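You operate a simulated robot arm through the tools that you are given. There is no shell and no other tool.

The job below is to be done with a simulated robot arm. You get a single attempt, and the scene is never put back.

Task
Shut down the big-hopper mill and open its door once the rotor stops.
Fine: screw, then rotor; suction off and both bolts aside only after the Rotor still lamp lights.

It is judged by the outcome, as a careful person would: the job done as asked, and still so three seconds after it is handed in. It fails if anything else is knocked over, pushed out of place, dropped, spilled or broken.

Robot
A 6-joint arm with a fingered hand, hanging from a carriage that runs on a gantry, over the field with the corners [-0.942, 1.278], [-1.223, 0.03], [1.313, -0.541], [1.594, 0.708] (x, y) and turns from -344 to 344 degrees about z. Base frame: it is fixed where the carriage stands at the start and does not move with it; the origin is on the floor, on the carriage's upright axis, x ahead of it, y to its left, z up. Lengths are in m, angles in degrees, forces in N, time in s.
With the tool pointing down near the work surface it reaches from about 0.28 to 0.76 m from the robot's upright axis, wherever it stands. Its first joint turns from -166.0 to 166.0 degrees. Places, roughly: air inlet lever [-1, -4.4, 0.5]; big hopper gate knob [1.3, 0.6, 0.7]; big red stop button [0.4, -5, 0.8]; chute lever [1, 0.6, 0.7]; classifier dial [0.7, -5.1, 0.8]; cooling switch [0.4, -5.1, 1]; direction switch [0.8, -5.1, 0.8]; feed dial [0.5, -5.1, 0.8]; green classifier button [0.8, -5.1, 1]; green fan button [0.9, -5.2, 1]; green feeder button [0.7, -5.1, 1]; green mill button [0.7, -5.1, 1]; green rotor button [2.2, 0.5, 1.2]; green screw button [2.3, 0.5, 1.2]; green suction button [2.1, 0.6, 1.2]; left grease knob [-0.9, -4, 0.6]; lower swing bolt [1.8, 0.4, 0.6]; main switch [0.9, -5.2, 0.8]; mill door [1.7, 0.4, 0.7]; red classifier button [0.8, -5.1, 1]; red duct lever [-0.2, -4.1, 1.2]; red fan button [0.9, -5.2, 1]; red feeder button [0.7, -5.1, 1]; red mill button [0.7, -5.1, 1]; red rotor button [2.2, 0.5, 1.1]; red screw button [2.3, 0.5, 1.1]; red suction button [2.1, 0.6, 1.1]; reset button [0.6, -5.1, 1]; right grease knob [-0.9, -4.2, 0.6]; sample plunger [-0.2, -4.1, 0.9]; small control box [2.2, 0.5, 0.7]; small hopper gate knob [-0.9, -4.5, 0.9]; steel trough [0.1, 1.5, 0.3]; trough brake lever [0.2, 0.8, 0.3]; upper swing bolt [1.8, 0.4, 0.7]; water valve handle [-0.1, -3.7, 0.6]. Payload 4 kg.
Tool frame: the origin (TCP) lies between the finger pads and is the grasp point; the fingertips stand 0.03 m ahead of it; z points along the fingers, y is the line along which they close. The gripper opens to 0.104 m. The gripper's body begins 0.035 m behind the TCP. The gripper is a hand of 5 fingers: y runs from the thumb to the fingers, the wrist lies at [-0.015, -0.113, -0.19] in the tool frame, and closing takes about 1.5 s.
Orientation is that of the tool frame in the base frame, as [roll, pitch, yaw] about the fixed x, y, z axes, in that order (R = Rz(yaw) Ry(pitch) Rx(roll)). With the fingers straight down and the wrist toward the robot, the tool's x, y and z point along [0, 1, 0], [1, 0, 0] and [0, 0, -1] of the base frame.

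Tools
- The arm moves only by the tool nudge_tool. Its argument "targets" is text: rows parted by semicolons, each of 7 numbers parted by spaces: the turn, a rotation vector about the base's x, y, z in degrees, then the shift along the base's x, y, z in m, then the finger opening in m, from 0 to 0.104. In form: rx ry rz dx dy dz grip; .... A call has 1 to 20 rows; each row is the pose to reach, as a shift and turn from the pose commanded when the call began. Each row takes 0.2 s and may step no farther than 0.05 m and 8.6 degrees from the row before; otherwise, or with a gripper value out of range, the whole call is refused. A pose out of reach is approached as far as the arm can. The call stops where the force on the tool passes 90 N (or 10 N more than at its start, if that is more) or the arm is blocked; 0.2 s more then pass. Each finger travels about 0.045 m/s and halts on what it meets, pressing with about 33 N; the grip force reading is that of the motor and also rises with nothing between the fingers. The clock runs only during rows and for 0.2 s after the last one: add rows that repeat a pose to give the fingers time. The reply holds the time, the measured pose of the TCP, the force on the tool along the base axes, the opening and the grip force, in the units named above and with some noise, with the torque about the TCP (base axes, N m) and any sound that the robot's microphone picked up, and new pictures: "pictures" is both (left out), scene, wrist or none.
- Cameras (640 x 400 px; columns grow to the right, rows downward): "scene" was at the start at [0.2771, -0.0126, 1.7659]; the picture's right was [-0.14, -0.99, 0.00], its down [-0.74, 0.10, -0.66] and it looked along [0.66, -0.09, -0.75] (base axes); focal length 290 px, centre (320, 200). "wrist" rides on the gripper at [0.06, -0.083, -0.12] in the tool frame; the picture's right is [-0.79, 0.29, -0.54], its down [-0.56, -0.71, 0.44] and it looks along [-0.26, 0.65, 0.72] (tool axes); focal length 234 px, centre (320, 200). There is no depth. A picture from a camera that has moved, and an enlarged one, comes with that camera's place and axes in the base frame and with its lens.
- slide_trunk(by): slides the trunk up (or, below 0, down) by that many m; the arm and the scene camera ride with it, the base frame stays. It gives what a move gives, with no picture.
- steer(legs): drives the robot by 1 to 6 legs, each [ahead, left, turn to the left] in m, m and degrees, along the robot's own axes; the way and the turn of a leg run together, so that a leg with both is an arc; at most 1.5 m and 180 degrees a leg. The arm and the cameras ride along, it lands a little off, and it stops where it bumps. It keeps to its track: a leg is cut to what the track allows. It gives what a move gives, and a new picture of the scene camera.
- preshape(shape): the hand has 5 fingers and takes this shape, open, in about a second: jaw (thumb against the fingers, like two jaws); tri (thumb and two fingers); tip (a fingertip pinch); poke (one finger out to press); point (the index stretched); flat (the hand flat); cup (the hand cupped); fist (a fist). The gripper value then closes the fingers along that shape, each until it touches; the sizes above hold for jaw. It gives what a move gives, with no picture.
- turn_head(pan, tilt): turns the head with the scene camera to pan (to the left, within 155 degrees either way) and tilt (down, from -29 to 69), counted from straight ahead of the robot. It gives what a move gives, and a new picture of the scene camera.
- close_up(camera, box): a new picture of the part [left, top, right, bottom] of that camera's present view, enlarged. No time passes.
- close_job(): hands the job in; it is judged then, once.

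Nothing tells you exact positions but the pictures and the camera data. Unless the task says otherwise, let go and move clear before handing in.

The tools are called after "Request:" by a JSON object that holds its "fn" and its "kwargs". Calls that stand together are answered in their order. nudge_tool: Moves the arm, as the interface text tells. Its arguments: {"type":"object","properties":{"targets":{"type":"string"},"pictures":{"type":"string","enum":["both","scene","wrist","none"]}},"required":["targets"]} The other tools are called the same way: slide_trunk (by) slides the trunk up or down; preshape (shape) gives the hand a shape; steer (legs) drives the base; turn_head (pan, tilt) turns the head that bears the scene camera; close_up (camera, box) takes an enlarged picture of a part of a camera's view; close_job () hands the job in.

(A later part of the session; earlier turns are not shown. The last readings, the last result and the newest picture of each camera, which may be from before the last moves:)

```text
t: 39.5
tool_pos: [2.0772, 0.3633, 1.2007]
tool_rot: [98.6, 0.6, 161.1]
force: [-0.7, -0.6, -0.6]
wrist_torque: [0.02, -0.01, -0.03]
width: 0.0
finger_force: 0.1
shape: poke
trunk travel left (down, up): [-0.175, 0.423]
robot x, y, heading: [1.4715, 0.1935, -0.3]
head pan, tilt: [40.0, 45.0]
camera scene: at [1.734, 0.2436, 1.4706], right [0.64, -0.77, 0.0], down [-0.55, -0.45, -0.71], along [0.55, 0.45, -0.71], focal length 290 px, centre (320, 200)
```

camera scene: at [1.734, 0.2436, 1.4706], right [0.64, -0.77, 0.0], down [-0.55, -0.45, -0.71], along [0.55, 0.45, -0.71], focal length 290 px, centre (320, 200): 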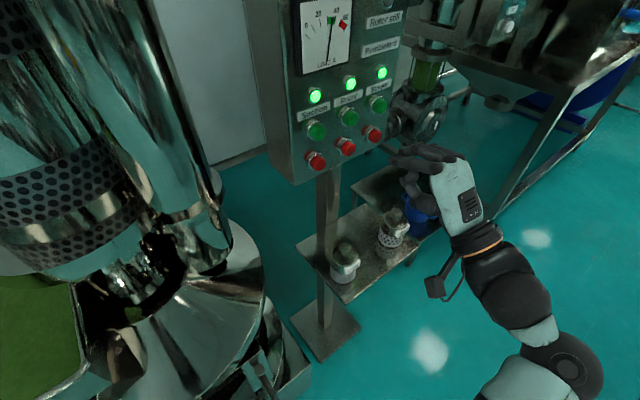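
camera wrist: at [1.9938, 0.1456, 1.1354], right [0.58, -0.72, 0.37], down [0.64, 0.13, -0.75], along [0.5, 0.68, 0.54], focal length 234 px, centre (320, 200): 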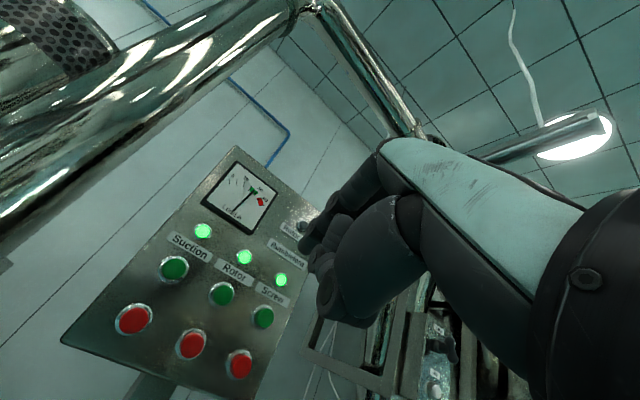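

Request:
{"fn": "close_up", "kwargs": {"camera": "scene", "box": [290, 90, 450, 190]}}

```text
4.00 times, centred on (370, 140) of scene
camera zoom: at [1.734, 0.2436, 1.4706], right [0.64, -0.77, 0.0], down [-0.55, -0.45, -0.71], along [0.55, 0.45, -0.71], focal length 1161 px, centre (120, 440)
```

zoom: 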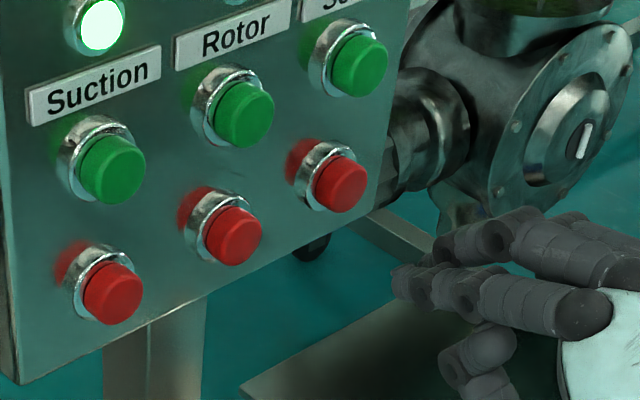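

The index fingertip projects where I expected, about TCP + 0.03 along tool z. I'll lower the trunk 0.1 m to button height, then bring the fingertip in front of the red Screw button with the hand yawed to about 41° azimuth for reach.

Request:
{"fn": "slide_trunk", "kwargs": {"by": -0.1}}

Request:
{"fn": "nudge_tool", "kwargs": {"targets": "0 0 -6 0.03 0.011 0 0.104; 0 0 -12 0.06 0.022 0 0.104; 0 0 -18 0.09 0.033 0 0.104; 0 0 -24 0.12 0.044 0 0.104; 0 0 -30 0.148 0.055 0 0.104"}}

Request:
{"fn": "close_up", "kwargs": {"camera": "scene", "box": [290, 60, 450, 160]}}

```text
t: 40.9
tool_pos: [2.0773, 0.3645, 1.1003]
tool_rot: [98.4, 0.6, 161.2]
force: [0.0, 0.6, -0.4]
wrist_torque: [-0.02, -0.01, 0.01]
width: 0.0
finger_force: 0.1
shape: poke
trunk travel left (down, up): [-0.075, 0.523]
robot x, y, heading: [1.4737, 0.1978, -0.7]
head pan, tilt: [40.0, 45.0]
```

```text
t: 42.1
tool_pos: [2.2248, 0.4191, 1.1007]
tool_rot: [98.4, 0.6, 131.2]
force: [0.0, 0.5, -0.2]
wrist_torque: [0.0, -0.01, -0.03]
width: 0.0
finger_force: 0.0
shape: poke
trunk travel left (down, up): [-0.075, 0.523]
robot x, y, heading: [1.4737, 0.1946, -0.8]
head pan, tilt: [40.0, 45.0]
camera scene: at [1.7342, 0.2439, 1.3707], right [0.64, -0.77, 0.0], down [-0.55, -0.45, -0.71], along [0.55, 0.45, -0.71], focal length 290 px, centre (320, 200)
camera wrist: at [2.0868, 0.3792, 1.0353], right [0.14, -0.92, 0.37], down [0.62, -0.21, -0.76], along [0.77, 0.34, 0.54], focal length 234 px, centre (320, 200)
```

scene: 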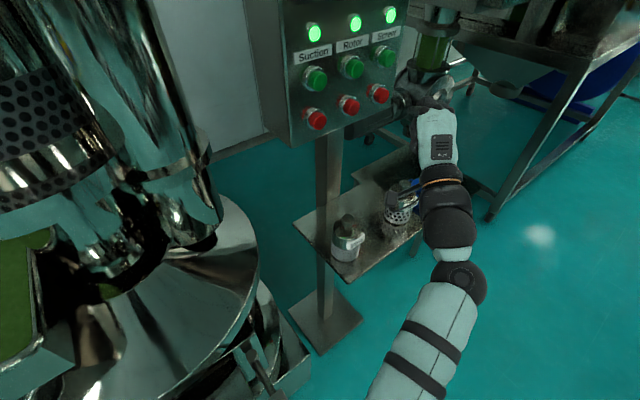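
wrist: 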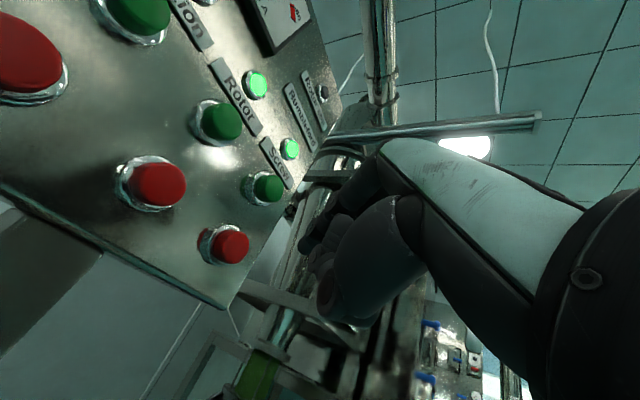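

```text
4.00 times, centred on (370, 110) of scene
camera zoom: at [1.7342, 0.2439, 1.3707], right [0.64, -0.77, 0.0], down [-0.55, -0.45, -0.71], along [0.55, 0.45, -0.71], focal length 1161 px, centre (120, 560)
```

zoom: 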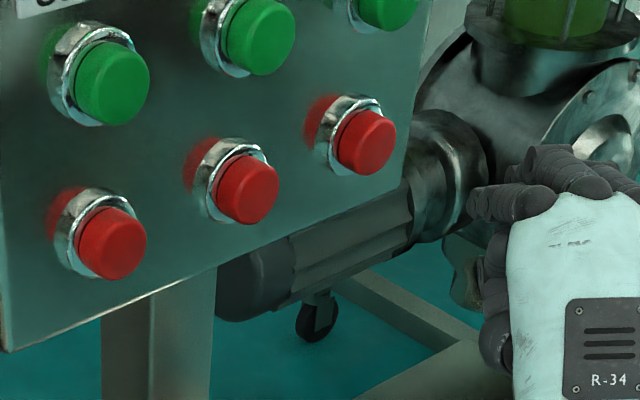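

The fingertip is lined up about 8 cm in front of the red Screw button. I'll push in along the panel normal in small steps and watch the force.

Request:
{"fn": "nudge_tool", "kwargs": {"targets": "0 0 0 0.009 0.039 -0.001 0.104; 0 0 0 0.0135 0.058 -0.001 0.104; 0 0 0 0.0153 0.066 -0.001 0.104; 0 0 0 0.0164 0.071 -0.001 0.104", "pictures": "both"}}

Request:
{"fn": "close_up", "kwargs": {"camera": "scene", "box": [320, 50, 440, 130]}}

```text
t: 43.1
tool_pos: [2.241, 0.4898, 1.0992]
tool_rot: [98.4, 0.6, 131.2]
force: [-0.2, -0.1, -0.2]
wrist_torque: [0.02, 0.02, -0.01]
width: 0.0
finger_force: 0.1
shape: poke
trunk travel left (down, up): [-0.075, 0.523]
robot x, y, heading: [1.4704, 0.1961, -0.3]
head pan, tilt: [40.0, 45.0]
camera scene: at [1.734, 0.2436, 1.3706], right [0.64, -0.77, 0.0], down [-0.55, -0.45, -0.71], along [0.55, 0.45, -0.71], focal length 290 px, centre (320, 200)
camera wrist: at [2.1029, 0.4493, 1.0344], right [0.14, -0.92, 0.37], down [0.62, -0.21, -0.76], along [0.77, 0.34, 0.54], focal length 234 px, centre (320, 200)
```

scene: 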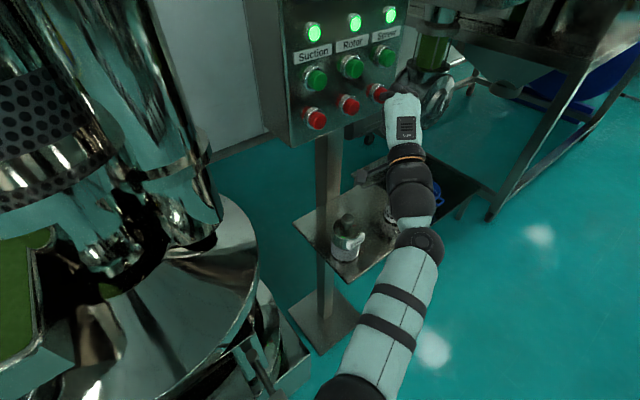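
wrist: 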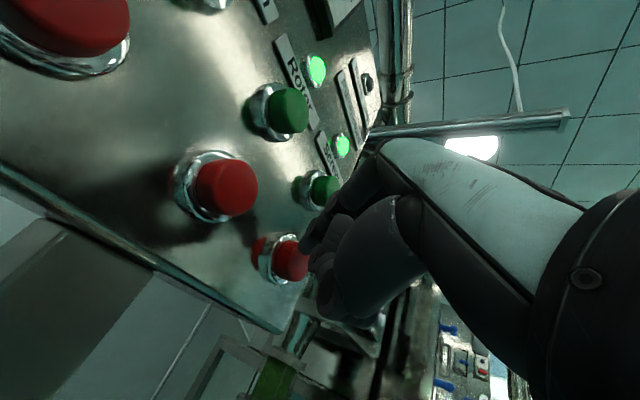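

```text
5.00 times, centred on (380, 90) of scene
camera zoom: at [1.734, 0.2436, 1.3706], right [0.64, -0.77, 0.0], down [-0.55, -0.45, -0.71], along [0.55, 0.45, -0.71], focal length 1451 px, centre (20, 750)
```

zoom: 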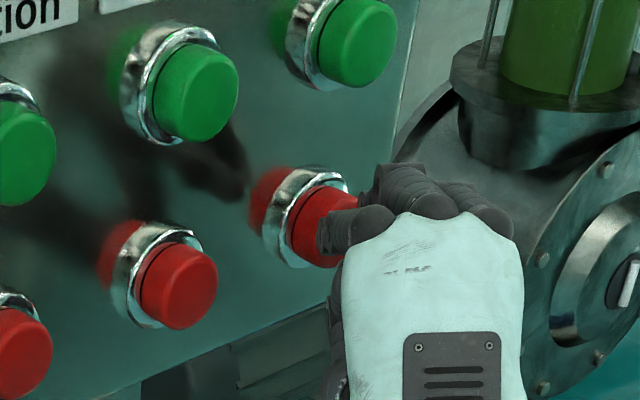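

Request:
{"fn": "nudge_tool", "kwargs": {"targets": "0 0 0 0.0011 0.0049 0 0.104; 0 0 0 0.0022 0.0097 0 0.104; 0 0 0 0.0033 0.0146 0 0.104", "pictures": "scene"}}

Request:
{"fn": "close_up", "kwargs": {"camera": "scene", "box": [290, 10, 450, 130]}}

```text
t: 43.9
tool_pos: [2.2433, 0.499, 1.0992]
tool_rot: [98.3, 0.7, 131.0]
force: [-12.3, -13.7, 3.6]
wrist_torque: [0.05, -0.08, 0.04]
width: 0.0
finger_force: 0.0
shape: poke
trunk travel left (down, up): [-0.075, 0.523]
robot x, y, heading: [1.4705, 0.1933, -0.4]
head pan, tilt: [40.0, 45.0]
heard: click
camera scene: at [1.7328, 0.2418, 1.3702], right [0.64, -0.77, 0.0], down [-0.55, -0.45, -0.71], along [0.55, 0.45, -0.71], focal length 290 px, centre (320, 200)
```

scene: 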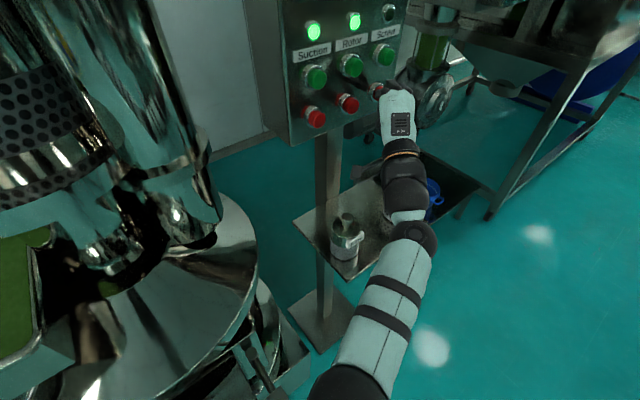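

```text
3.33 times, centred on (370, 70) of scene
camera zoom: at [1.7328, 0.2418, 1.3702], right [0.64, -0.77, 0.0], down [-0.55, -0.45, -0.71], along [0.55, 0.45, -0.71], focal length 967 px, centre (153, 633)
```

zoom: 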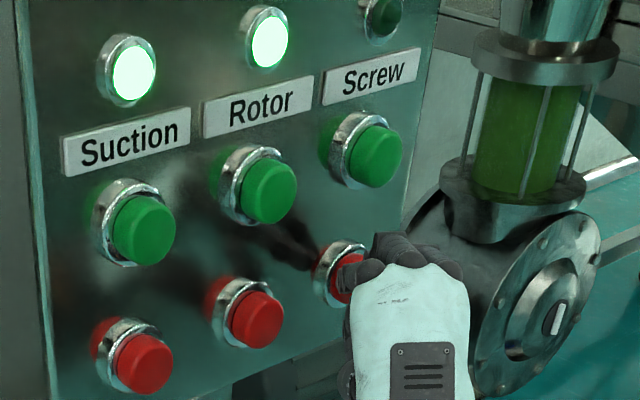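

The click was heard and the Screw lamp is out. I'll back off and check the load meter before stopping the rotor.

Request:
{"fn": "nudge_tool", "kwargs": {"targets": "0 0 0 -0.0033 -0.0146 0 0.104; 0 0 0 -0.0115 -0.05 0 0.104; 0 0 0 -0.018 -0.078 0 0.104", "pictures": "none"}}

Request:
{"fn": "turn_head", "kwargs": {"pan": 40, "tilt": 25}}

Request:
{"fn": "close_up", "kwargs": {"camera": "scene", "box": [250, 60, 450, 260]}}

```text
t: 44.7
tool_pos: [2.2275, 0.4262, 1.0973]
tool_rot: [98.4, 0.6, 131.1]
force: [-1.0, -0.1, 0.0]
wrist_torque: [-0.03, -0.04, -0.05]
width: 0.0
finger_force: 0.1
shape: poke
trunk travel left (down, up): [-0.075, 0.523]
robot x, y, heading: [1.4739, 0.1936, -0.5]
head pan, tilt: [40.0, 45.0]
```

```text
t: 45.5
tool_pos: [2.2276, 0.4259, 1.0989]
tool_rot: [98.3, 0.6, 131.0]
force: [0.5, -0.3, -0.8]
wrist_torque: [0.01, 0.0, 0.0]
width: 0.0
finger_force: 0.1
shape: poke
trunk travel left (down, up): [-0.075, 0.523]
robot x, y, heading: [1.4768, 0.1953, -0.5]
head pan, tilt: [40.0, 25.0]
camera scene: at [1.7423, 0.2504, 1.4011], right [0.64, -0.77, 0.0], down [-0.33, -0.27, -0.91], along [0.7, 0.58, -0.42], focal length 290 px, centre (320, 200)
```

scene: 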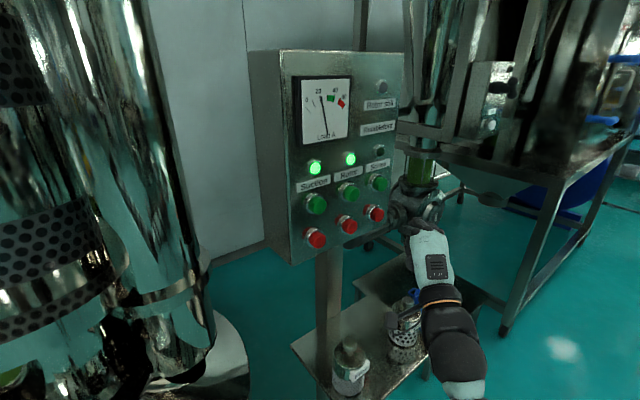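

```text
2.00 times, centred on (350, 160) of scene
camera zoom: at [1.7423, 0.2504, 1.4011], right [0.64, -0.77, 0.0], down [-0.33, -0.27, -0.91], along [0.7, 0.58, -0.42], focal length 580 px, centre (260, 280)
```

zoom: 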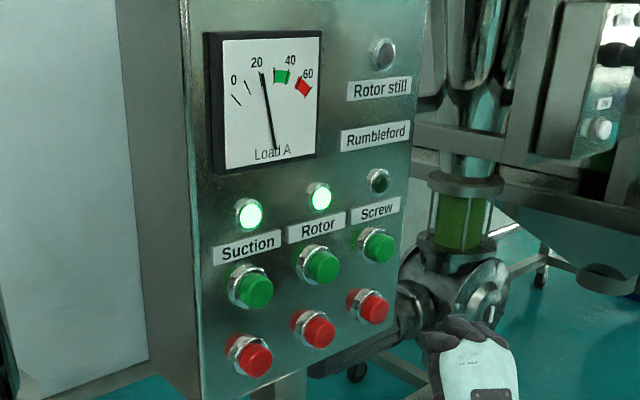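

The load is falling (about 22 A and dropping) as the mill clears. I'll move in front of the Rotor button meanwhile and check the meter again.

Request:
{"fn": "nudge_tool", "kwargs": {"targets": "0 0 0 -0.041 0.009 0 0.104; 0 0 0 -0.082 0.0185 0 0.104; 0 0 0 -0.082 0.0185 0 0.104; 0 0 0 -0.082 0.0185 0 0.104; 0 0 0 -0.082 0.0185 0 0.104; 0 0 0 -0.082 0.0185 0 0.104; 0 0 0 -0.082 0.0185 0 0.104; 0 0 0 -0.082 0.0185 0 0.104; 0 0 0 -0.082 0.0185 0 0.104; 0 0 0 -0.082 0.0185 0 0.104; 0 0 0 -0.082 0.0185 0 0.104; 0 0 0 -0.082 0.0185 0 0.104; 0 0 0 -0.082 0.0185 0 0.104; 0 0 0 -0.082 0.0185 0 0.104; 0 0 0 -0.082 0.0185 0 0.104", "pictures": "wrist"}}

Request:
{"fn": "close_up", "kwargs": {"camera": "scene", "box": [250, 60, 450, 260]}}

```text
t: 48.7
tool_pos: [2.1447, 0.444, 1.0978]
tool_rot: [98.4, 0.6, 131.3]
force: [0.6, -0.6, -0.3]
wrist_torque: [0.0, -0.01, 0.02]
width: 0.0
finger_force: 0.0
shape: poke
trunk travel left (down, up): [-0.075, 0.523]
robot x, y, heading: [1.4688, 0.1969, -0.7]
head pan, tilt: [40.0, 25.0]
camera wrist: at [2.0072, 0.4035, 1.0335], right [0.14, -0.92, 0.37], down [0.62, -0.21, -0.76], along [0.77, 0.34, 0.54], focal length 234 px, centre (320, 200)
```

wrist: 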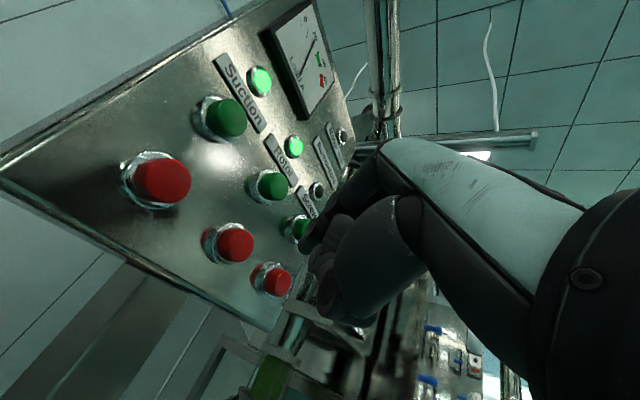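

```text
2.00 times, centred on (350, 160) of scene
camera zoom: at [1.7423, 0.2504, 1.4012], right [0.64, -0.77, 0.0], down [-0.33, -0.27, -0.91], along [0.7, 0.58, -0.42], focal length 580 px, centre (260, 280)
```

zoom: 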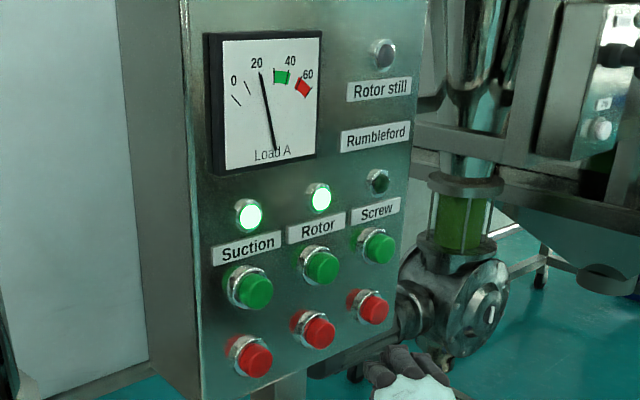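

The load has settled at the idle level near 20 A. Now I'll press the red Rotor button.

Request:
{"fn": "nudge_tool", "kwargs": {"targets": "0 0 0 0.009 0.039 0 0.104; 0 0 0 0.0144 0.0623 0 0.104; 0 0 0 0.0162 0.0701 0 0.104; 0 0 0 0.0173 0.075 0 0.104; 0 0 0 0.0185 0.08 0 0.104", "pictures": "none"}}

Request:
{"fn": "close_up", "kwargs": {"camera": "scene", "box": [250, 60, 450, 260]}}

```text
t: 49.9
tool_pos: [2.1623, 0.5192, 1.1003]
tool_rot: [98.1, 0.7, 131.0]
force: [-17.7, -23.4, 6.8]
wrist_torque: [0.14, -0.07, 0.05]
width: 0.0
finger_force: 0.1
shape: poke
trunk travel left (down, up): [-0.075, 0.523]
robot x, y, heading: [1.4717, 0.1965, -0.3]
head pan, tilt: [40.0, 25.0]
heard: click
```

```text
2.00 times, centred on (350, 160) of scene
camera zoom: at [1.7406, 0.2475, 1.4007], right [0.63, -0.77, 0.0], down [-0.33, -0.27, -0.91], along [0.7, 0.57, -0.43], focal length 580 px, centre (260, 280)
```

zoom: 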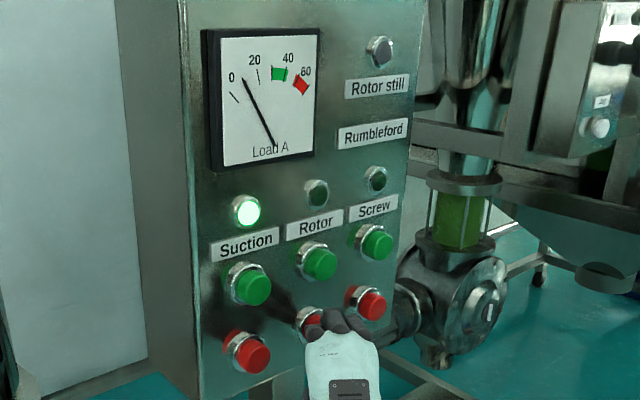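

The Rotor lamp is out and the load is dropping, so the rotor is coasting down. I'll back off, move in front of the Suction button, and wait for the "Rotor still" lamp.

Request:
{"fn": "nudge_tool", "kwargs": {"targets": "0 0 0 -0.0033 -0.0146 0 0.104; 0 0 0 -0.0115 -0.05 0 0.104; 0 0 0 -0.018 -0.078 0 0.104; 0 0 0 -0.058 -0.069 0 0.104; 0 0 0 -0.098 -0.06 0 0.104; 0 0 0 -0.098 -0.06 0 0.104; 0 0 0 -0.098 -0.06 0 0.104; 0 0 0 -0.098 -0.06 0 0.104; 0 0 0 -0.098 -0.06 0 0.104; 0 0 0 -0.098 -0.06 0 0.104; 0 0 0 -0.098 -0.06 0 0.104; 0 0 0 -0.098 -0.06 0 0.104; 0 0 0 -0.098 -0.06 0 0.104; 0 0 0 -0.098 -0.06 0 0.104; 0 0 0 -0.098 -0.06 0 0.104; 0 0 0 -0.098 -0.06 0 0.104; 0 0 0 -0.098 -0.06 0 0.104; 0 0 0 -0.098 -0.06 0 0.104; 0 0 0 -0.098 -0.06 0 0.104; 0 0 0 -0.098 -0.06 0 0.104", "pictures": "wrist"}}

Request:
{"fn": "close_up", "kwargs": {"camera": "scene", "box": [250, 60, 450, 260]}}

```text
t: 54.1
tool_pos: [2.0658, 0.463, 1.1005]
tool_rot: [98.4, 0.6, 131.2]
force: [-0.7, -1.2, -0.4]
wrist_torque: [0.01, -0.01, -0.04]
width: 0.0003
finger_force: 0.0
shape: poke
trunk travel left (down, up): [-0.075, 0.523]
robot x, y, heading: [1.4701, 0.1985, -0.7]
head pan, tilt: [40.0, 25.0]
camera wrist: at [1.927, 0.4235, 1.0346], right [0.14, -0.92, 0.37], down [0.62, -0.21, -0.76], along [0.77, 0.34, 0.54], focal length 234 px, centre (320, 200)
```

wrist: 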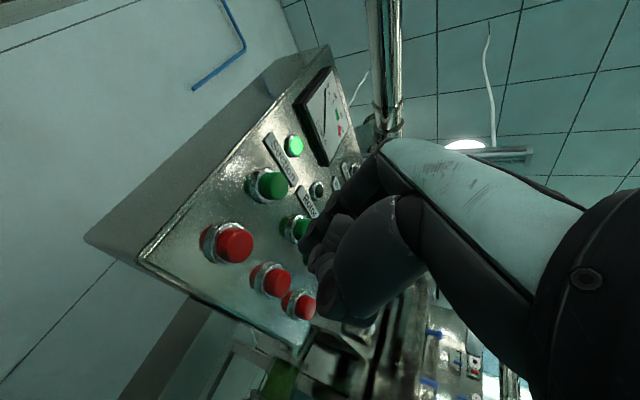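

```text
2.00 times, centred on (350, 160) of scene
camera zoom: at [1.7423, 0.2504, 1.4012], right [0.64, -0.77, 0.0], down [-0.33, -0.27, -0.91], along [0.7, 0.58, -0.42], focal length 580 px, centre (260, 280)
```

zoom: 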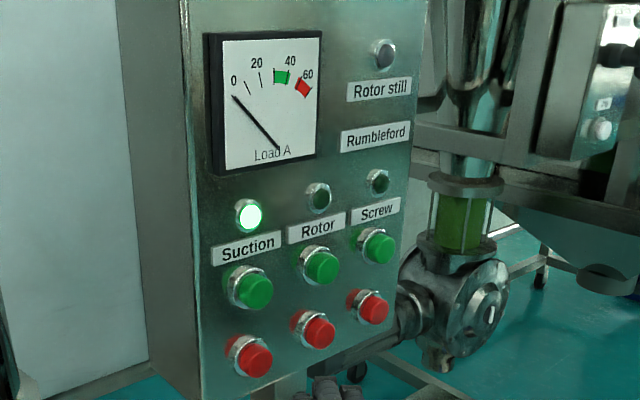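

The load reads zero but the "Rotor still" lamp is not lit yet. While waiting I'll look at the door bolts from here.

Request:
{"fn": "turn_head", "kwargs": {"pan": 95, "tilt": 66}}

Request:
{"fn": "close_up", "kwargs": {"camera": "scene", "box": [220, 100, 460, 300]}}

```text
t: 55.3
tool_pos: [2.0666, 0.4628, 1.0994]
tool_rot: [98.2, 0.6, 131.1]
force: [0.2, 0.9, -0.5]
wrist_torque: [0.02, -0.03, -0.02]
width: 0.0
finger_force: 0.0
shape: poke
trunk travel left (down, up): [-0.075, 0.523]
robot x, y, heading: [1.4732, 0.1951, -0.1]
head pan, tilt: [95.0, 66.0]
camera scene: at [1.6666, 0.2511, 1.3445], right [1.0, 0.08, 0.0], down [0.07, -0.91, -0.41], along [-0.03, 0.41, -0.91], focal length 290 px, centre (320, 200)
```

scene: 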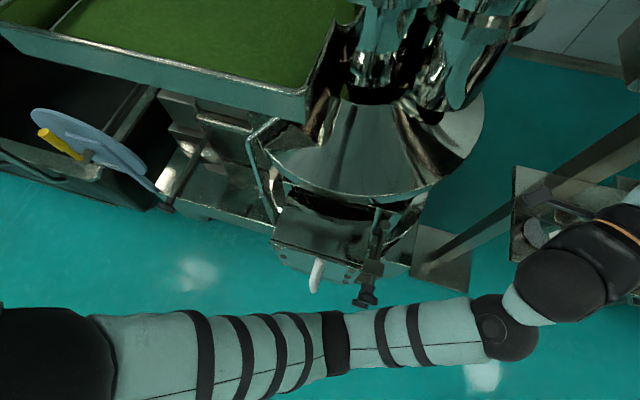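

```text
2.00 times, centred on (340, 200) of scene
camera zoom: at [1.6666, 0.2511, 1.3445], right [1.0, 0.08, 0.0], down [0.07, -0.91, -0.41], along [-0.03, 0.41, -0.91], focal length 580 px, centre (280, 200)
```

zoom: 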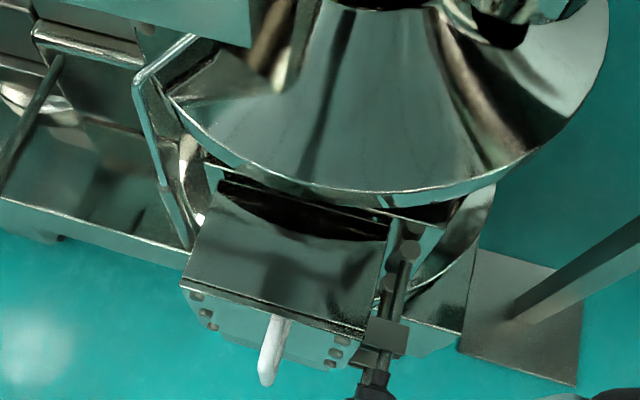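

Request:
{"fn": "turn_head", "kwargs": {"pan": 40, "tilt": 25}}

Request:
{"fn": "close_up", "kwargs": {"camera": "scene", "box": [250, 60, 450, 260]}}

```text
t: 56.6
tool_pos: [2.0653, 0.4635, 1.0999]
tool_rot: [98.4, 0.6, 131.2]
force: [0.1, -0.1, -0.9]
wrist_torque: [0.02, -0.04, 0.02]
width: 0.0001
finger_force: 0.1
shape: poke
trunk travel left (down, up): [-0.075, 0.523]
robot x, y, heading: [1.4751, 0.1953, -0.7]
head pan, tilt: [40.0, 25.0]
camera scene: at [1.7423, 0.2504, 1.4011], right [0.64, -0.77, 0.0], down [-0.33, -0.27, -0.91], along [0.7, 0.58, -0.42], focal length 290 px, centre (320, 200)
```

scene: 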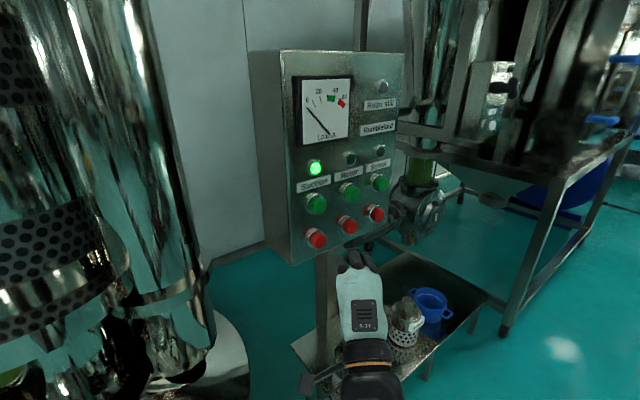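

```text
2.00 times, centred on (350, 160) of scene
camera zoom: at [1.7423, 0.2504, 1.4011], right [0.64, -0.77, 0.0], down [-0.33, -0.27, -0.91], along [0.7, 0.58, -0.42], focal length 580 px, centre (260, 280)
```

zoom: 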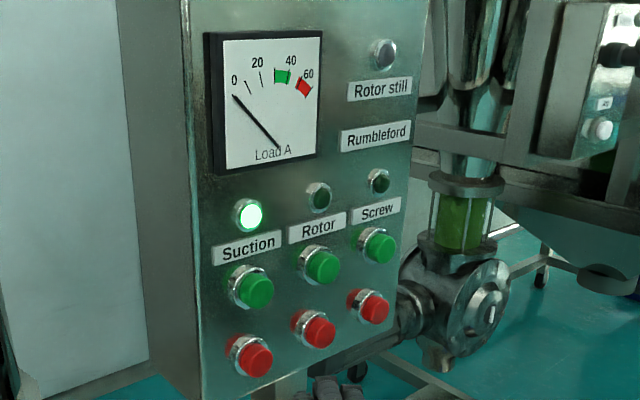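

The lamp is still dark, so I'll keep waiting in place.

Request:
{"fn": "nudge_tool", "kwargs": {"targets": "0 0 0 0 0 0 0.104; 0 0 0 0 0 0 0.104; 0 0 0 0 0 0 0.104; 0 0 0 0 0 0 0.104; 0 0 0 0 0 0 0.104; 0 0 0 0 0 0 0.104; 0 0 0 0 0 0 0.104; 0 0 0 0 0 0 0.104; 0 0 0 0 0 0 0.104; 0 0 0 0 0 0 0.104; 0 0 0 0 0 0 0.104; 0 0 0 0 0 0 0.104; 0 0 0 0 0 0 0.104; 0 0 0 0 0 0 0.104; 0 0 0 0 0 0 0.104; 0 0 0 0 0 0 0.104; 0 0 0 0 0 0 0.104; 0 0 0 0 0 0 0.104; 0 0 0 0 0 0 0.104; 0 0 0 0 0 0 0.104", "pictures": "none"}}

Request:
{"fn": "nudge_tool", "kwargs": {"targets": "0 0 0 0 0 0 0.104; 0 0 0 0 0 0 0.104; 0 0 0 0 0 0 0.104; 0 0 0 0 0 0 0.104; 0 0 0 0 0 0 0.104; 0 0 0 0 0 0 0.104; 0 0 0 0 0 0 0.104; 0 0 0 0 0 0 0.104; 0 0 0 0 0 0 0.104; 0 0 0 0 0 0 0.104; 0 0 0 0 0 0 0.104; 0 0 0 0 0 0 0.104; 0 0 0 0 0 0 0.104; 0 0 0 0 0 0 0.104; 0 0 0 0 0 0 0.104; 0 0 0 0 0 0 0.104; 0 0 0 0 0 0 0.104; 0 0 0 0 0 0 0.104; 0 0 0 0 0 0 0.104; 0 0 0 0 0 0 0.104", "pictures": "none"}}

Request:
{"fn": "close_up", "kwargs": {"camera": "scene", "box": [250, 60, 450, 260]}}

```text
t: 60.8
tool_pos: [2.0656, 0.4634, 1.0992]
tool_rot: [98.4, 0.6, 131.2]
force: [0.7, 0.8, 0.3]
wrist_torque: [0.03, 0.0, -0.02]
width: 0.0
finger_force: 0.0
shape: poke
trunk travel left (down, up): [-0.075, 0.523]
robot x, y, heading: [1.4742, 0.1958, -0.5]
head pan, tilt: [40.0, 25.0]
```

```text
t: 65.0
tool_pos: [2.0656, 0.4647, 1.1008]
tool_rot: [98.3, 0.6, 131.2]
force: [-0.3, -0.3, -0.3]
wrist_torque: [0.0, 0.0, 0.01]
width: 0.0001
finger_force: 0.0
shape: poke
trunk travel left (down, up): [-0.075, 0.523]
robot x, y, heading: [1.4745, 0.1953, -0.6]
head pan, tilt: [40.0, 25.0]
```

```text
2.00 times, centred on (350, 160) of scene
camera zoom: at [1.7423, 0.2504, 1.4012], right [0.64, -0.77, 0.0], down [-0.33, -0.27, -0.91], along [0.7, 0.58, -0.42], focal length 580 px, centre (260, 280)
```

zoom: 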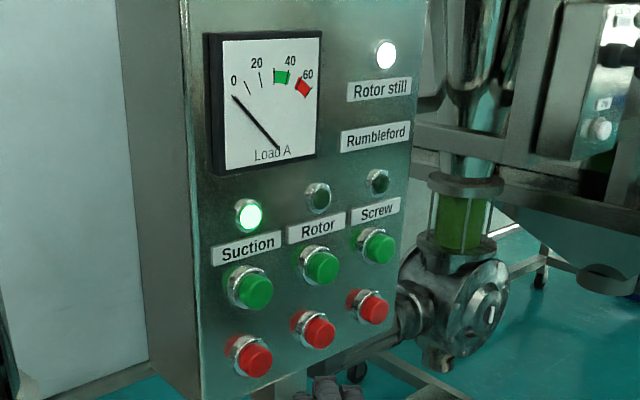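

The "Rotor still" lamp is lit. Now I'll press the red Suction button.

Request:
{"fn": "nudge_tool", "kwargs": {"targets": "0 0 0 0.008 0.039 0 0.104; 0 0 0 0.0135 0.0623 0 0.104; 0 0 0 0.015 0.0701 0 0.104; 0 0 0 0.016 0.075 0 0.104; 0 0 0 0.017 0.08 0 0.104", "pictures": "none"}}

Request:
{"fn": "close_up", "kwargs": {"camera": "scene", "box": [250, 60, 450, 260]}}

```text
t: 66.2
tool_pos: [2.0807, 0.5437, 1.1007]
tool_rot: [98.2, 0.7, 131.2]
force: [-13.0, -11.8, 7.9]
wrist_torque: [0.09, -0.13, -0.02]
width: 0.0
finger_force: 0.0
shape: poke
trunk travel left (down, up): [-0.075, 0.523]
robot x, y, heading: [1.4697, 0.1972, -0.3]
head pan, tilt: [40.0, 25.0]
heard: click
```

```text
2.00 times, centred on (350, 160) of scene
camera zoom: at [1.7413, 0.2494, 1.4009], right [0.64, -0.77, 0.0], down [-0.33, -0.27, -0.91], along [0.7, 0.58, -0.42], focal length 580 px, centre (260, 280)
```

zoom: 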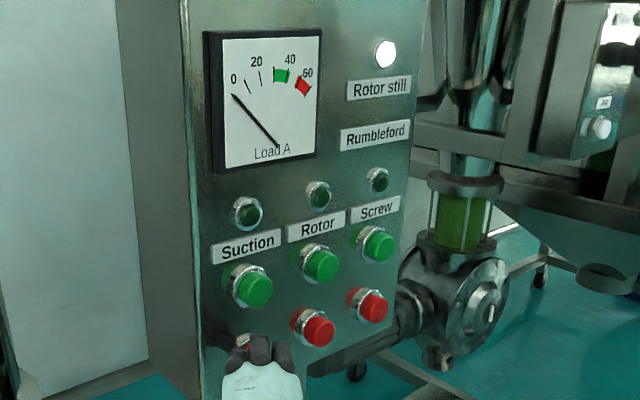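

Suction is off, and all three stops were done in the right order. I'll back away from the panel, then move the carriage back into the aisle to work on the bolts.

Request:
{"fn": "nudge_tool", "kwargs": {"targets": "0 0 0 -0.0033 -0.0146 0 0.104; 0 0 0 -0.0115 -0.05 0 0.104; 0 0 0 -0.02 -0.09 0 0.104; 0 0 0 -0.03 -0.13 0 0.104", "pictures": "none"}}

Request:
{"fn": "steer", "kwargs": {"legs": [[-0.11, -0.42, 0]]}}

Request:
{"fn": "turn_head", "kwargs": {"pan": 70, "tilt": 45}}

Request:
{"fn": "close_up", "kwargs": {"camera": "scene", "box": [200, 100, 440, 250]}}

```text
t: 67.2
tool_pos: [2.0504, 0.4132, 1.0996]
tool_rot: [98.4, 0.6, 131.1]
force: [-0.1, -0.9, 0.2]
wrist_torque: [0.05, 0.0, -0.03]
width: 0.0001
finger_force: 0.0
shape: poke
trunk travel left (down, up): [-0.075, 0.523]
robot x, y, heading: [1.4686, 0.1937, -0.6]
head pan, tilt: [40.0, 25.0]
```

```text
t: 69.8
tool_pos: [1.935, -0.0095, 1.099]
tool_rot: [98.4, 0.6, 130.5]
force: [-0.2, 0.8, -0.1]
wrist_torque: [-0.01, -0.01, -0.01]
width: 0.0
finger_force: 0.2
shape: poke
trunk travel left (down, up): [-0.075, 0.523]
robot x, y, heading: [1.3513, -0.2252, -1.1]
head pan, tilt: [40.0, 25.0]
camera scene: at [1.6246, -0.1701, 1.4011], right [0.63, -0.78, 0.0], down [-0.33, -0.27, -0.91], along [0.71, 0.57, -0.42], focal length 290 px, centre (320, 200)
```

scene: 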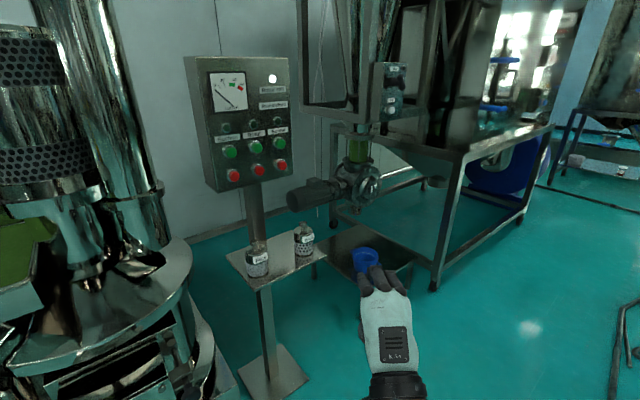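

```text
t: 70.8
tool_pos: [1.9352, -0.0091, 1.0991]
tool_rot: [98.3, 0.6, 130.5]
force: [-0.8, -0.5, -0.6]
wrist_torque: [0.02, 0.02, -0.03]
width: 0.0002
finger_force: 0.1
shape: poke
trunk travel left (down, up): [-0.075, 0.523]
robot x, y, heading: [1.3567, -0.2242, -1.2]
head pan, tilt: [70.0, 45.0]
camera scene: at [1.5823, -0.1519, 1.3706], right [0.93, -0.36, 0.0], down [-0.25, -0.66, -0.71], along [0.26, 0.66, -0.71], focal length 290 px, centre (320, 200)
```

scene: 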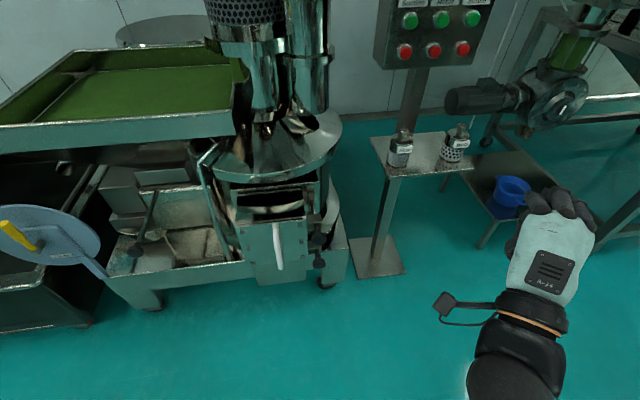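

```text
2.67 times, centred on (320, 175) of scene
camera zoom: at [1.5823, -0.1519, 1.3706], right [0.93, -0.36, 0.0], down [-0.25, -0.66, -0.71], along [0.26, 0.66, -0.71], focal length 774 px, centre (320, 267)
```

zoom: 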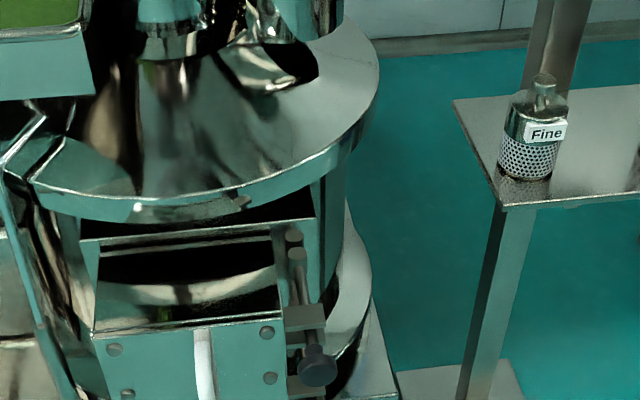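

Request:
{"fn": "close_up", "kwargs": {"camera": "scene", "box": [210, 170, 370, 290]}}

Request:
{"fn": "close_up", "kwargs": {"camera": "scene", "box": [290, 210, 350, 290]}}

```text
3.33 times, centred on (290, 230) of scene
camera zoom: at [1.5823, -0.1519, 1.3706], right [0.93, -0.36, 0.0], down [-0.25, -0.66, -0.71], along [0.26, 0.66, -0.71], focal length 967 px, centre (420, 100)
```

zoom: 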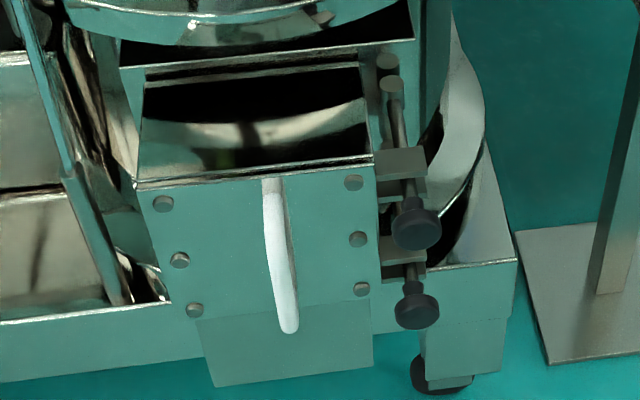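

```text
5.00 times, centred on (320, 250) of scene
camera zoom: at [1.5823, -0.1519, 1.3706], right [0.93, -0.36, 0.0], down [-0.25, -0.66, -0.71], along [0.26, 0.66, -0.71], focal length 1451 px, centre (320, -50)
```

zoom: 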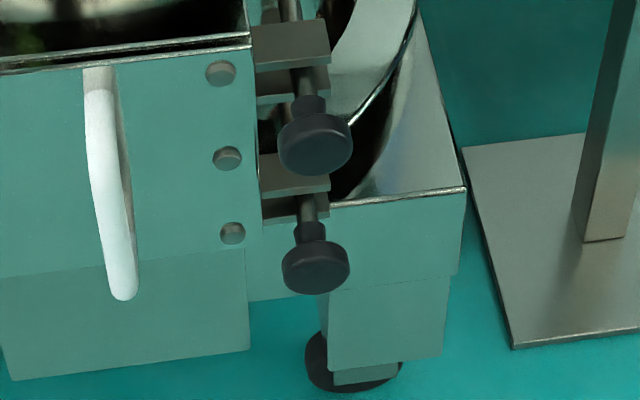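

The two bolts pivot at the back, pass through slotted lugs on the door's right edge and end in black knobs at about (1.76, 0.32) with z ≈ 0.71 and 0.58. I'll try the "point" shape to get a longer pushing finger and inspect it.

Request:
{"fn": "preshape", "kwargs": {"shape": "point"}}

Request:
{"fn": "turn_head", "kwargs": {"pan": 35, "tilt": 40}}

Request:
{"fn": "close_up", "kwargs": {"camera": "scene", "box": [240, 120, 440, 300]}}

Request:
{"fn": "close_up", "kwargs": {"camera": "wrist", "box": [160, 100, 480, 300]}}

```text
t: 71.7
tool_pos: [1.9349, -0.0087, 1.0996]
tool_rot: [98.3, 0.6, 130.6]
force: [0.6, 1.0, 0.2]
wrist_torque: [0.0, -0.02, -0.02]
width: 0.0
finger_force: 0.0
shape: point
trunk travel left (down, up): [-0.075, 0.523]
robot x, y, heading: [1.3542, -0.2246, -0.9]
head pan, tilt: [70.0, 45.0]
```

```text
t: 72.7
tool_pos: [1.9346, -0.0088, 1.1]
tool_rot: [98.3, 0.6, 130.7]
force: [-0.1, 0.1, 1.3]
wrist_torque: [-0.01, 0.01, 0.01]
width: 0.0
finger_force: 0.0
shape: point
trunk travel left (down, up): [-0.075, 0.523]
robot x, y, heading: [1.354, -0.2222, -1.2]
head pan, tilt: [35.0, 40.0]
camera scene: at [1.6234, -0.1803, 1.3778], right [0.56, -0.83, 0.0], down [-0.53, -0.36, -0.77], along [0.64, 0.43, -0.64], focal length 290 px, centre (320, 200)
```

scene: 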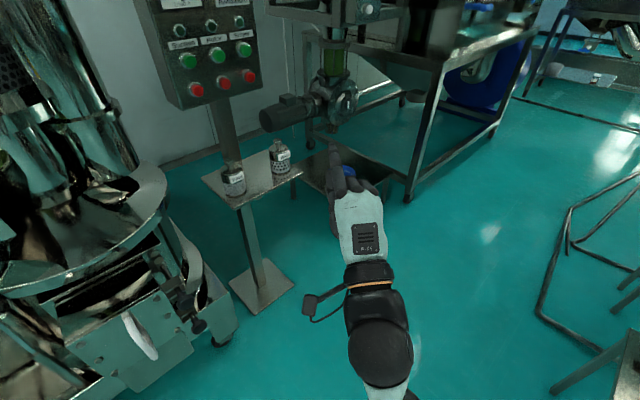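

```text
2.22 times, centred on (340, 210) of scene
camera zoom: at [1.6234, -0.1803, 1.3778], right [0.56, -0.83, 0.0], down [-0.53, -0.36, -0.77], along [0.64, 0.43, -0.64], focal length 645 px, centre (276, 178)
```

zoom: 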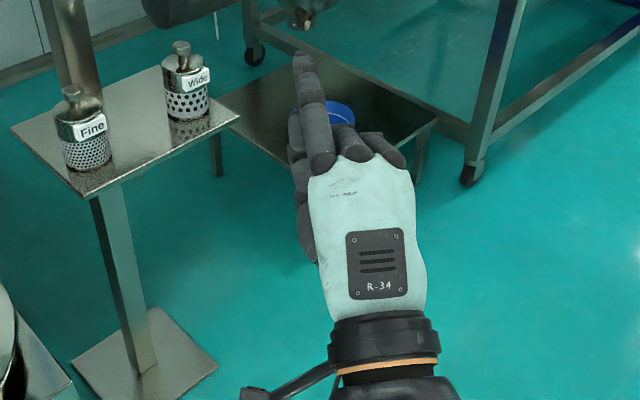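

```text
2.00 times, centred on (320, 200) of wrist
camera zoom: at [1.7962, -0.0478, 1.0339], right [0.13, -0.92, 0.37], down [0.62, -0.22, -0.76], along [0.77, 0.33, 0.54], focal length 468 px, centre (320, 200)
```

zoom: 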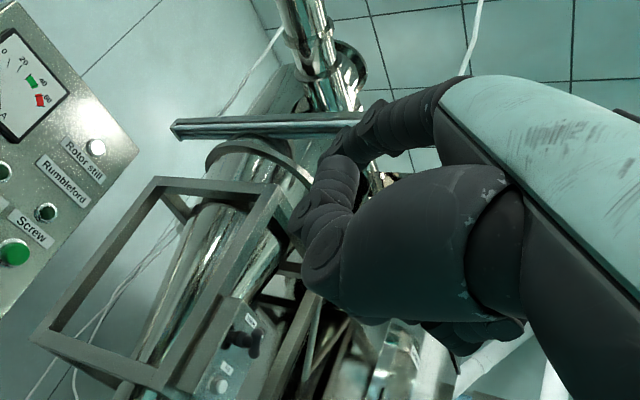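

The "point" finger runs along the palm axis, about 31° up from tool z, with its tip near tool (0.012, 0.071, 0.008). I'll pitch the hand down about 37° and bring it to a spot in the aisle in front of the door.

Request:
{"fn": "nudge_tool", "kwargs": {"targets": "-4.8 5.6 0 -0.026 0 -0.039 0.104; -9.6 11.2 0 -0.052 0 -0.078 0.104; -14.4 16.8 0 -0.078 0 -0.117 0.104; -19.3 22.4 0 -0.104 0 -0.156 0.104; -24.1 28 0 -0.13 0 -0.195 0.104; -24.1 28 0 -0.156 0.002 -0.234 0.104; -24.1 28 0 -0.182 0.004 -0.273 0.104; -24.1 28 0 -0.208 0.006 -0.312 0.104; -24.1 28 0 -0.235 0.009 -0.35 0.104", "pictures": "wrist"}}

Request:
{"fn": "turn_head", "kwargs": {"pan": 65, "tilt": 50}}

```text
t: 74.7
tool_pos: [1.6961, 0.0005, 0.7472]
tool_rot: [135.4, 0.5, 131.1]
force: [0.4, 0.5, -0.3]
wrist_torque: [0.01, -0.01, 0.0]
width: 0.0
finger_force: 0.1
shape: point
trunk travel left (down, up): [-0.075, 0.523]
robot x, y, heading: [1.3506, -0.2212, -1.0]
head pan, tilt: [35.0, 40.0]
camera wrist: at [1.5481, -0.0467, 0.7739], right [0.38, -0.71, 0.6], down [0.22, -0.56, -0.8], along [0.9, 0.44, -0.05], focal length 234 px, centre (320, 200)
```

wrist: 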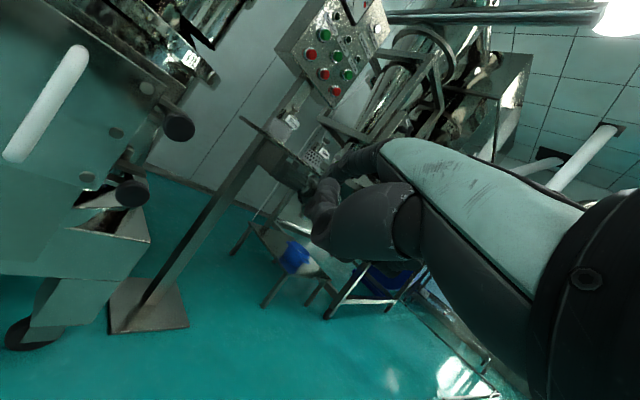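

```text
t: 75.6
tool_pos: [1.7002, 0.0025, 0.7477]
tool_rot: [135.2, 0.7, 130.7]
force: [-0.3, -1.0, -0.1]
wrist_torque: [0.02, -0.01, -0.01]
width: 0.0
finger_force: 0.1
shape: point
trunk travel left (down, up): [-0.075, 0.523]
robot x, y, heading: [1.3538, -0.2228, -1.2]
head pan, tilt: [65.0, 50.0]
camera scene: at [1.5869, -0.1586, 1.3637], right [0.9, -0.44, 0.0], down [-0.34, -0.69, -0.64], along [0.28, 0.58, -0.77], focal length 290 px, centre (320, 200)
```

scene: 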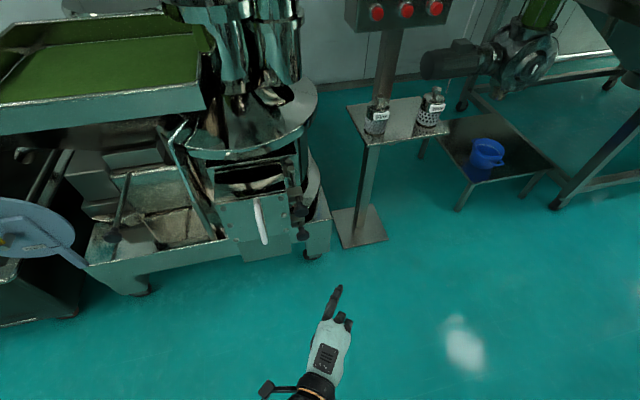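

The hand and knobs agree between both cameras: the upper knob is at ≈ (1.757, 0.315, 0.719) and the lower one at ≈ (1.757, 0.315, 0.592). I'll move the index tip to the front, just left of the upper knob.

Request:
{"fn": "nudge_tool", "kwargs": {"targets": "0 0 0 -0.008 0.04 -0.016 0.104; 0 0 0 -0.016 0.08 -0.032 0.104; 0 0 0 -0.025 0.12 -0.048 0.104; 0 0 0 -0.033 0.16 -0.064 0.104; 0 0 0 -0.0416 0.1988 -0.08 0.104"}}

Request:
{"fn": "close_up", "kwargs": {"camera": "scene", "box": [200, 170, 360, 290]}}

```text
t: 76.8
tool_pos: [1.6572, 0.2024, 0.6693]
tool_rot: [135.2, 0.5, 130.9]
force: [0.2, 0.3, -0.6]
wrist_torque: [-0.02, 0.02, 0.0]
width: 0.0002
finger_force: 0.1
shape: point
trunk travel left (down, up): [-0.075, 0.523]
robot x, y, heading: [1.3544, -0.2273, -0.9]
head pan, tilt: [65.0, 50.0]
camera scene: at [1.5868, -0.1577, 1.3638], right [0.9, -0.44, 0.0], down [-0.34, -0.69, -0.64], along [0.28, 0.58, -0.77], focal length 290 px, centre (320, 200)
camera wrist: at [1.5084, 0.1544, 0.6954], right [0.38, -0.71, 0.6], down [0.22, -0.55, -0.8], along [0.9, 0.44, -0.05], focal length 234 px, centre (320, 200)
```

scene: 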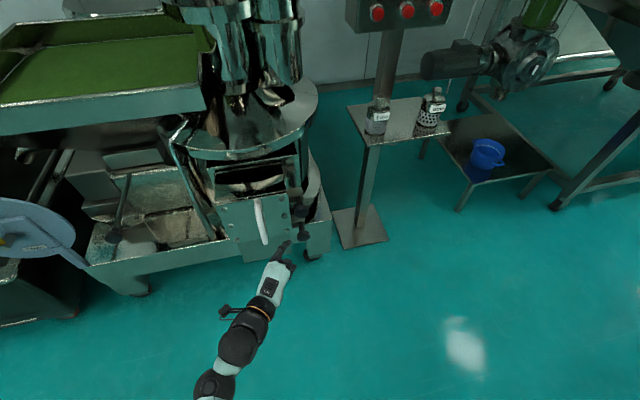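
wrist: 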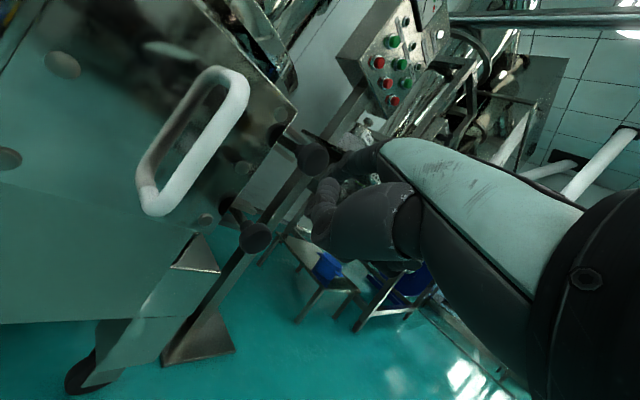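

```text
3.33 times, centred on (280, 230) of scene
camera zoom: at [1.5868, -0.1577, 1.3638], right [0.9, -0.44, 0.0], down [-0.34, -0.69, -0.64], along [0.28, 0.58, -0.77], focal length 967 px, centre (453, 100)
```

zoom: 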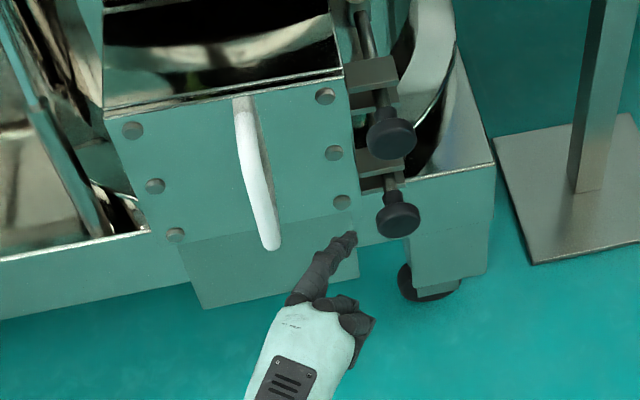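

Request:
{"fn": "nudge_tool", "kwargs": {"targets": "0 0 0 0.007 0.031 0 0.104; 0 0 0 0.014 0.062 0 0.104; 0 0 0 0.0215 0.0925 0 0.104"}}

Request:
{"fn": "close_up", "kwargs": {"camera": "scene", "box": [200, 170, 360, 290]}}

Request:
{"fn": "close_up", "kwargs": {"camera": "wrist", "box": [200, 80, 440, 280]}}

```text
t: 77.6
tool_pos: [1.6797, 0.2938, 0.6683]
tool_rot: [135.2, 0.5, 131.0]
force: [-0.2, 0.4, -0.8]
wrist_torque: [-0.04, -0.03, -0.04]
width: 0.0001
finger_force: 0.0
shape: point
trunk travel left (down, up): [-0.075, 0.523]
robot x, y, heading: [1.3531, -0.2206, -1.3]
head pan, tilt: [65.0, 50.0]
camera scene: at [1.5871, -0.1576, 1.3638], right [0.9, -0.44, 0.0], down [-0.34, -0.69, -0.64], along [0.28, 0.58, -0.77], focal length 290 px, centre (320, 200)
camera wrist: at [1.5319, 0.2467, 0.6947], right [0.38, -0.71, 0.6], down [0.22, -0.55, -0.8], along [0.9, 0.44, -0.05], focal length 234 px, centre (320, 200)
```

scene: 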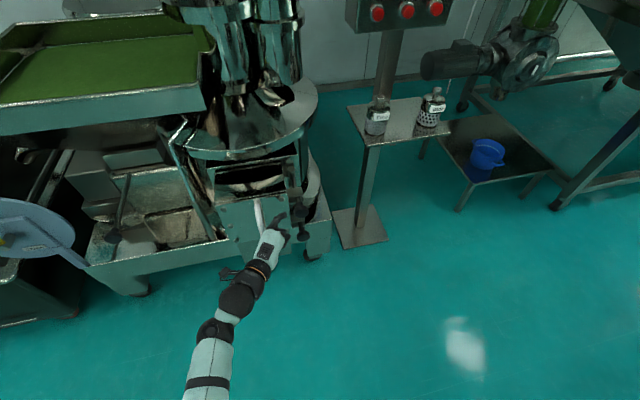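
wrist: 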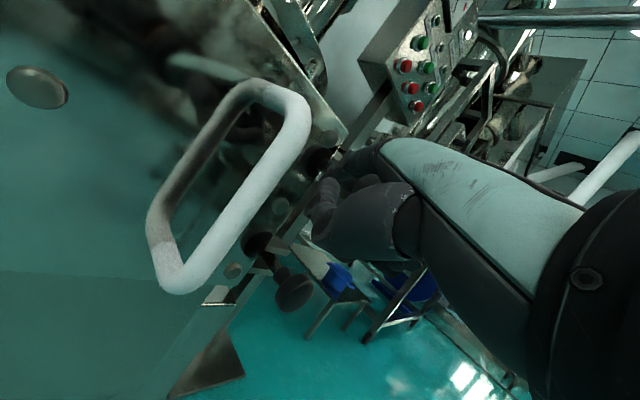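

```text
3.33 times, centred on (280, 230) of scene
camera zoom: at [1.5871, -0.1576, 1.3638], right [0.9, -0.44, 0.0], down [-0.34, -0.69, -0.64], along [0.28, 0.58, -0.77], focal length 967 px, centre (453, 100)
```

zoom: 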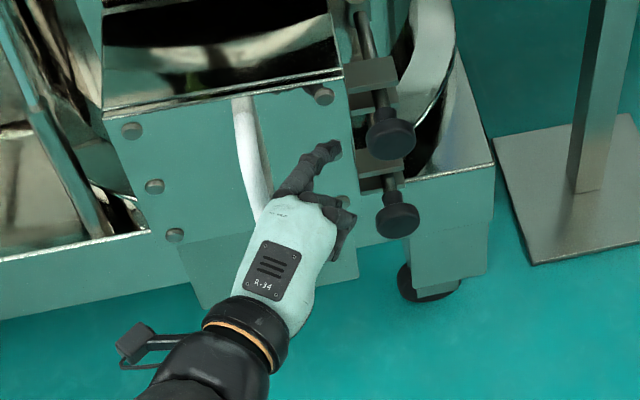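

```text
2.00 times, centred on (320, 180) of wrist
camera zoom: at [1.5319, 0.2467, 0.6947], right [0.38, -0.71, 0.6], down [0.22, -0.55, -0.8], along [0.9, 0.44, -0.05], focal length 468 px, centre (320, 240)
```

zoom: 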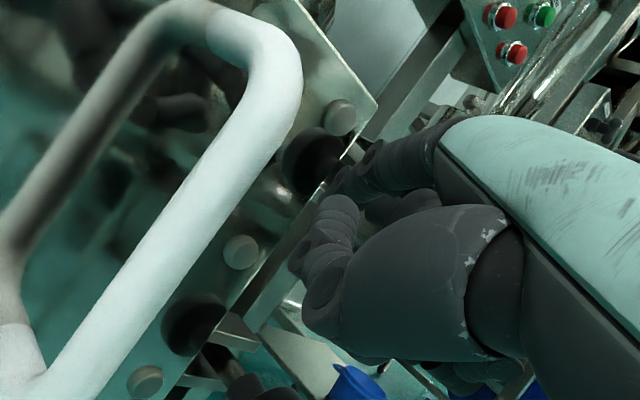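

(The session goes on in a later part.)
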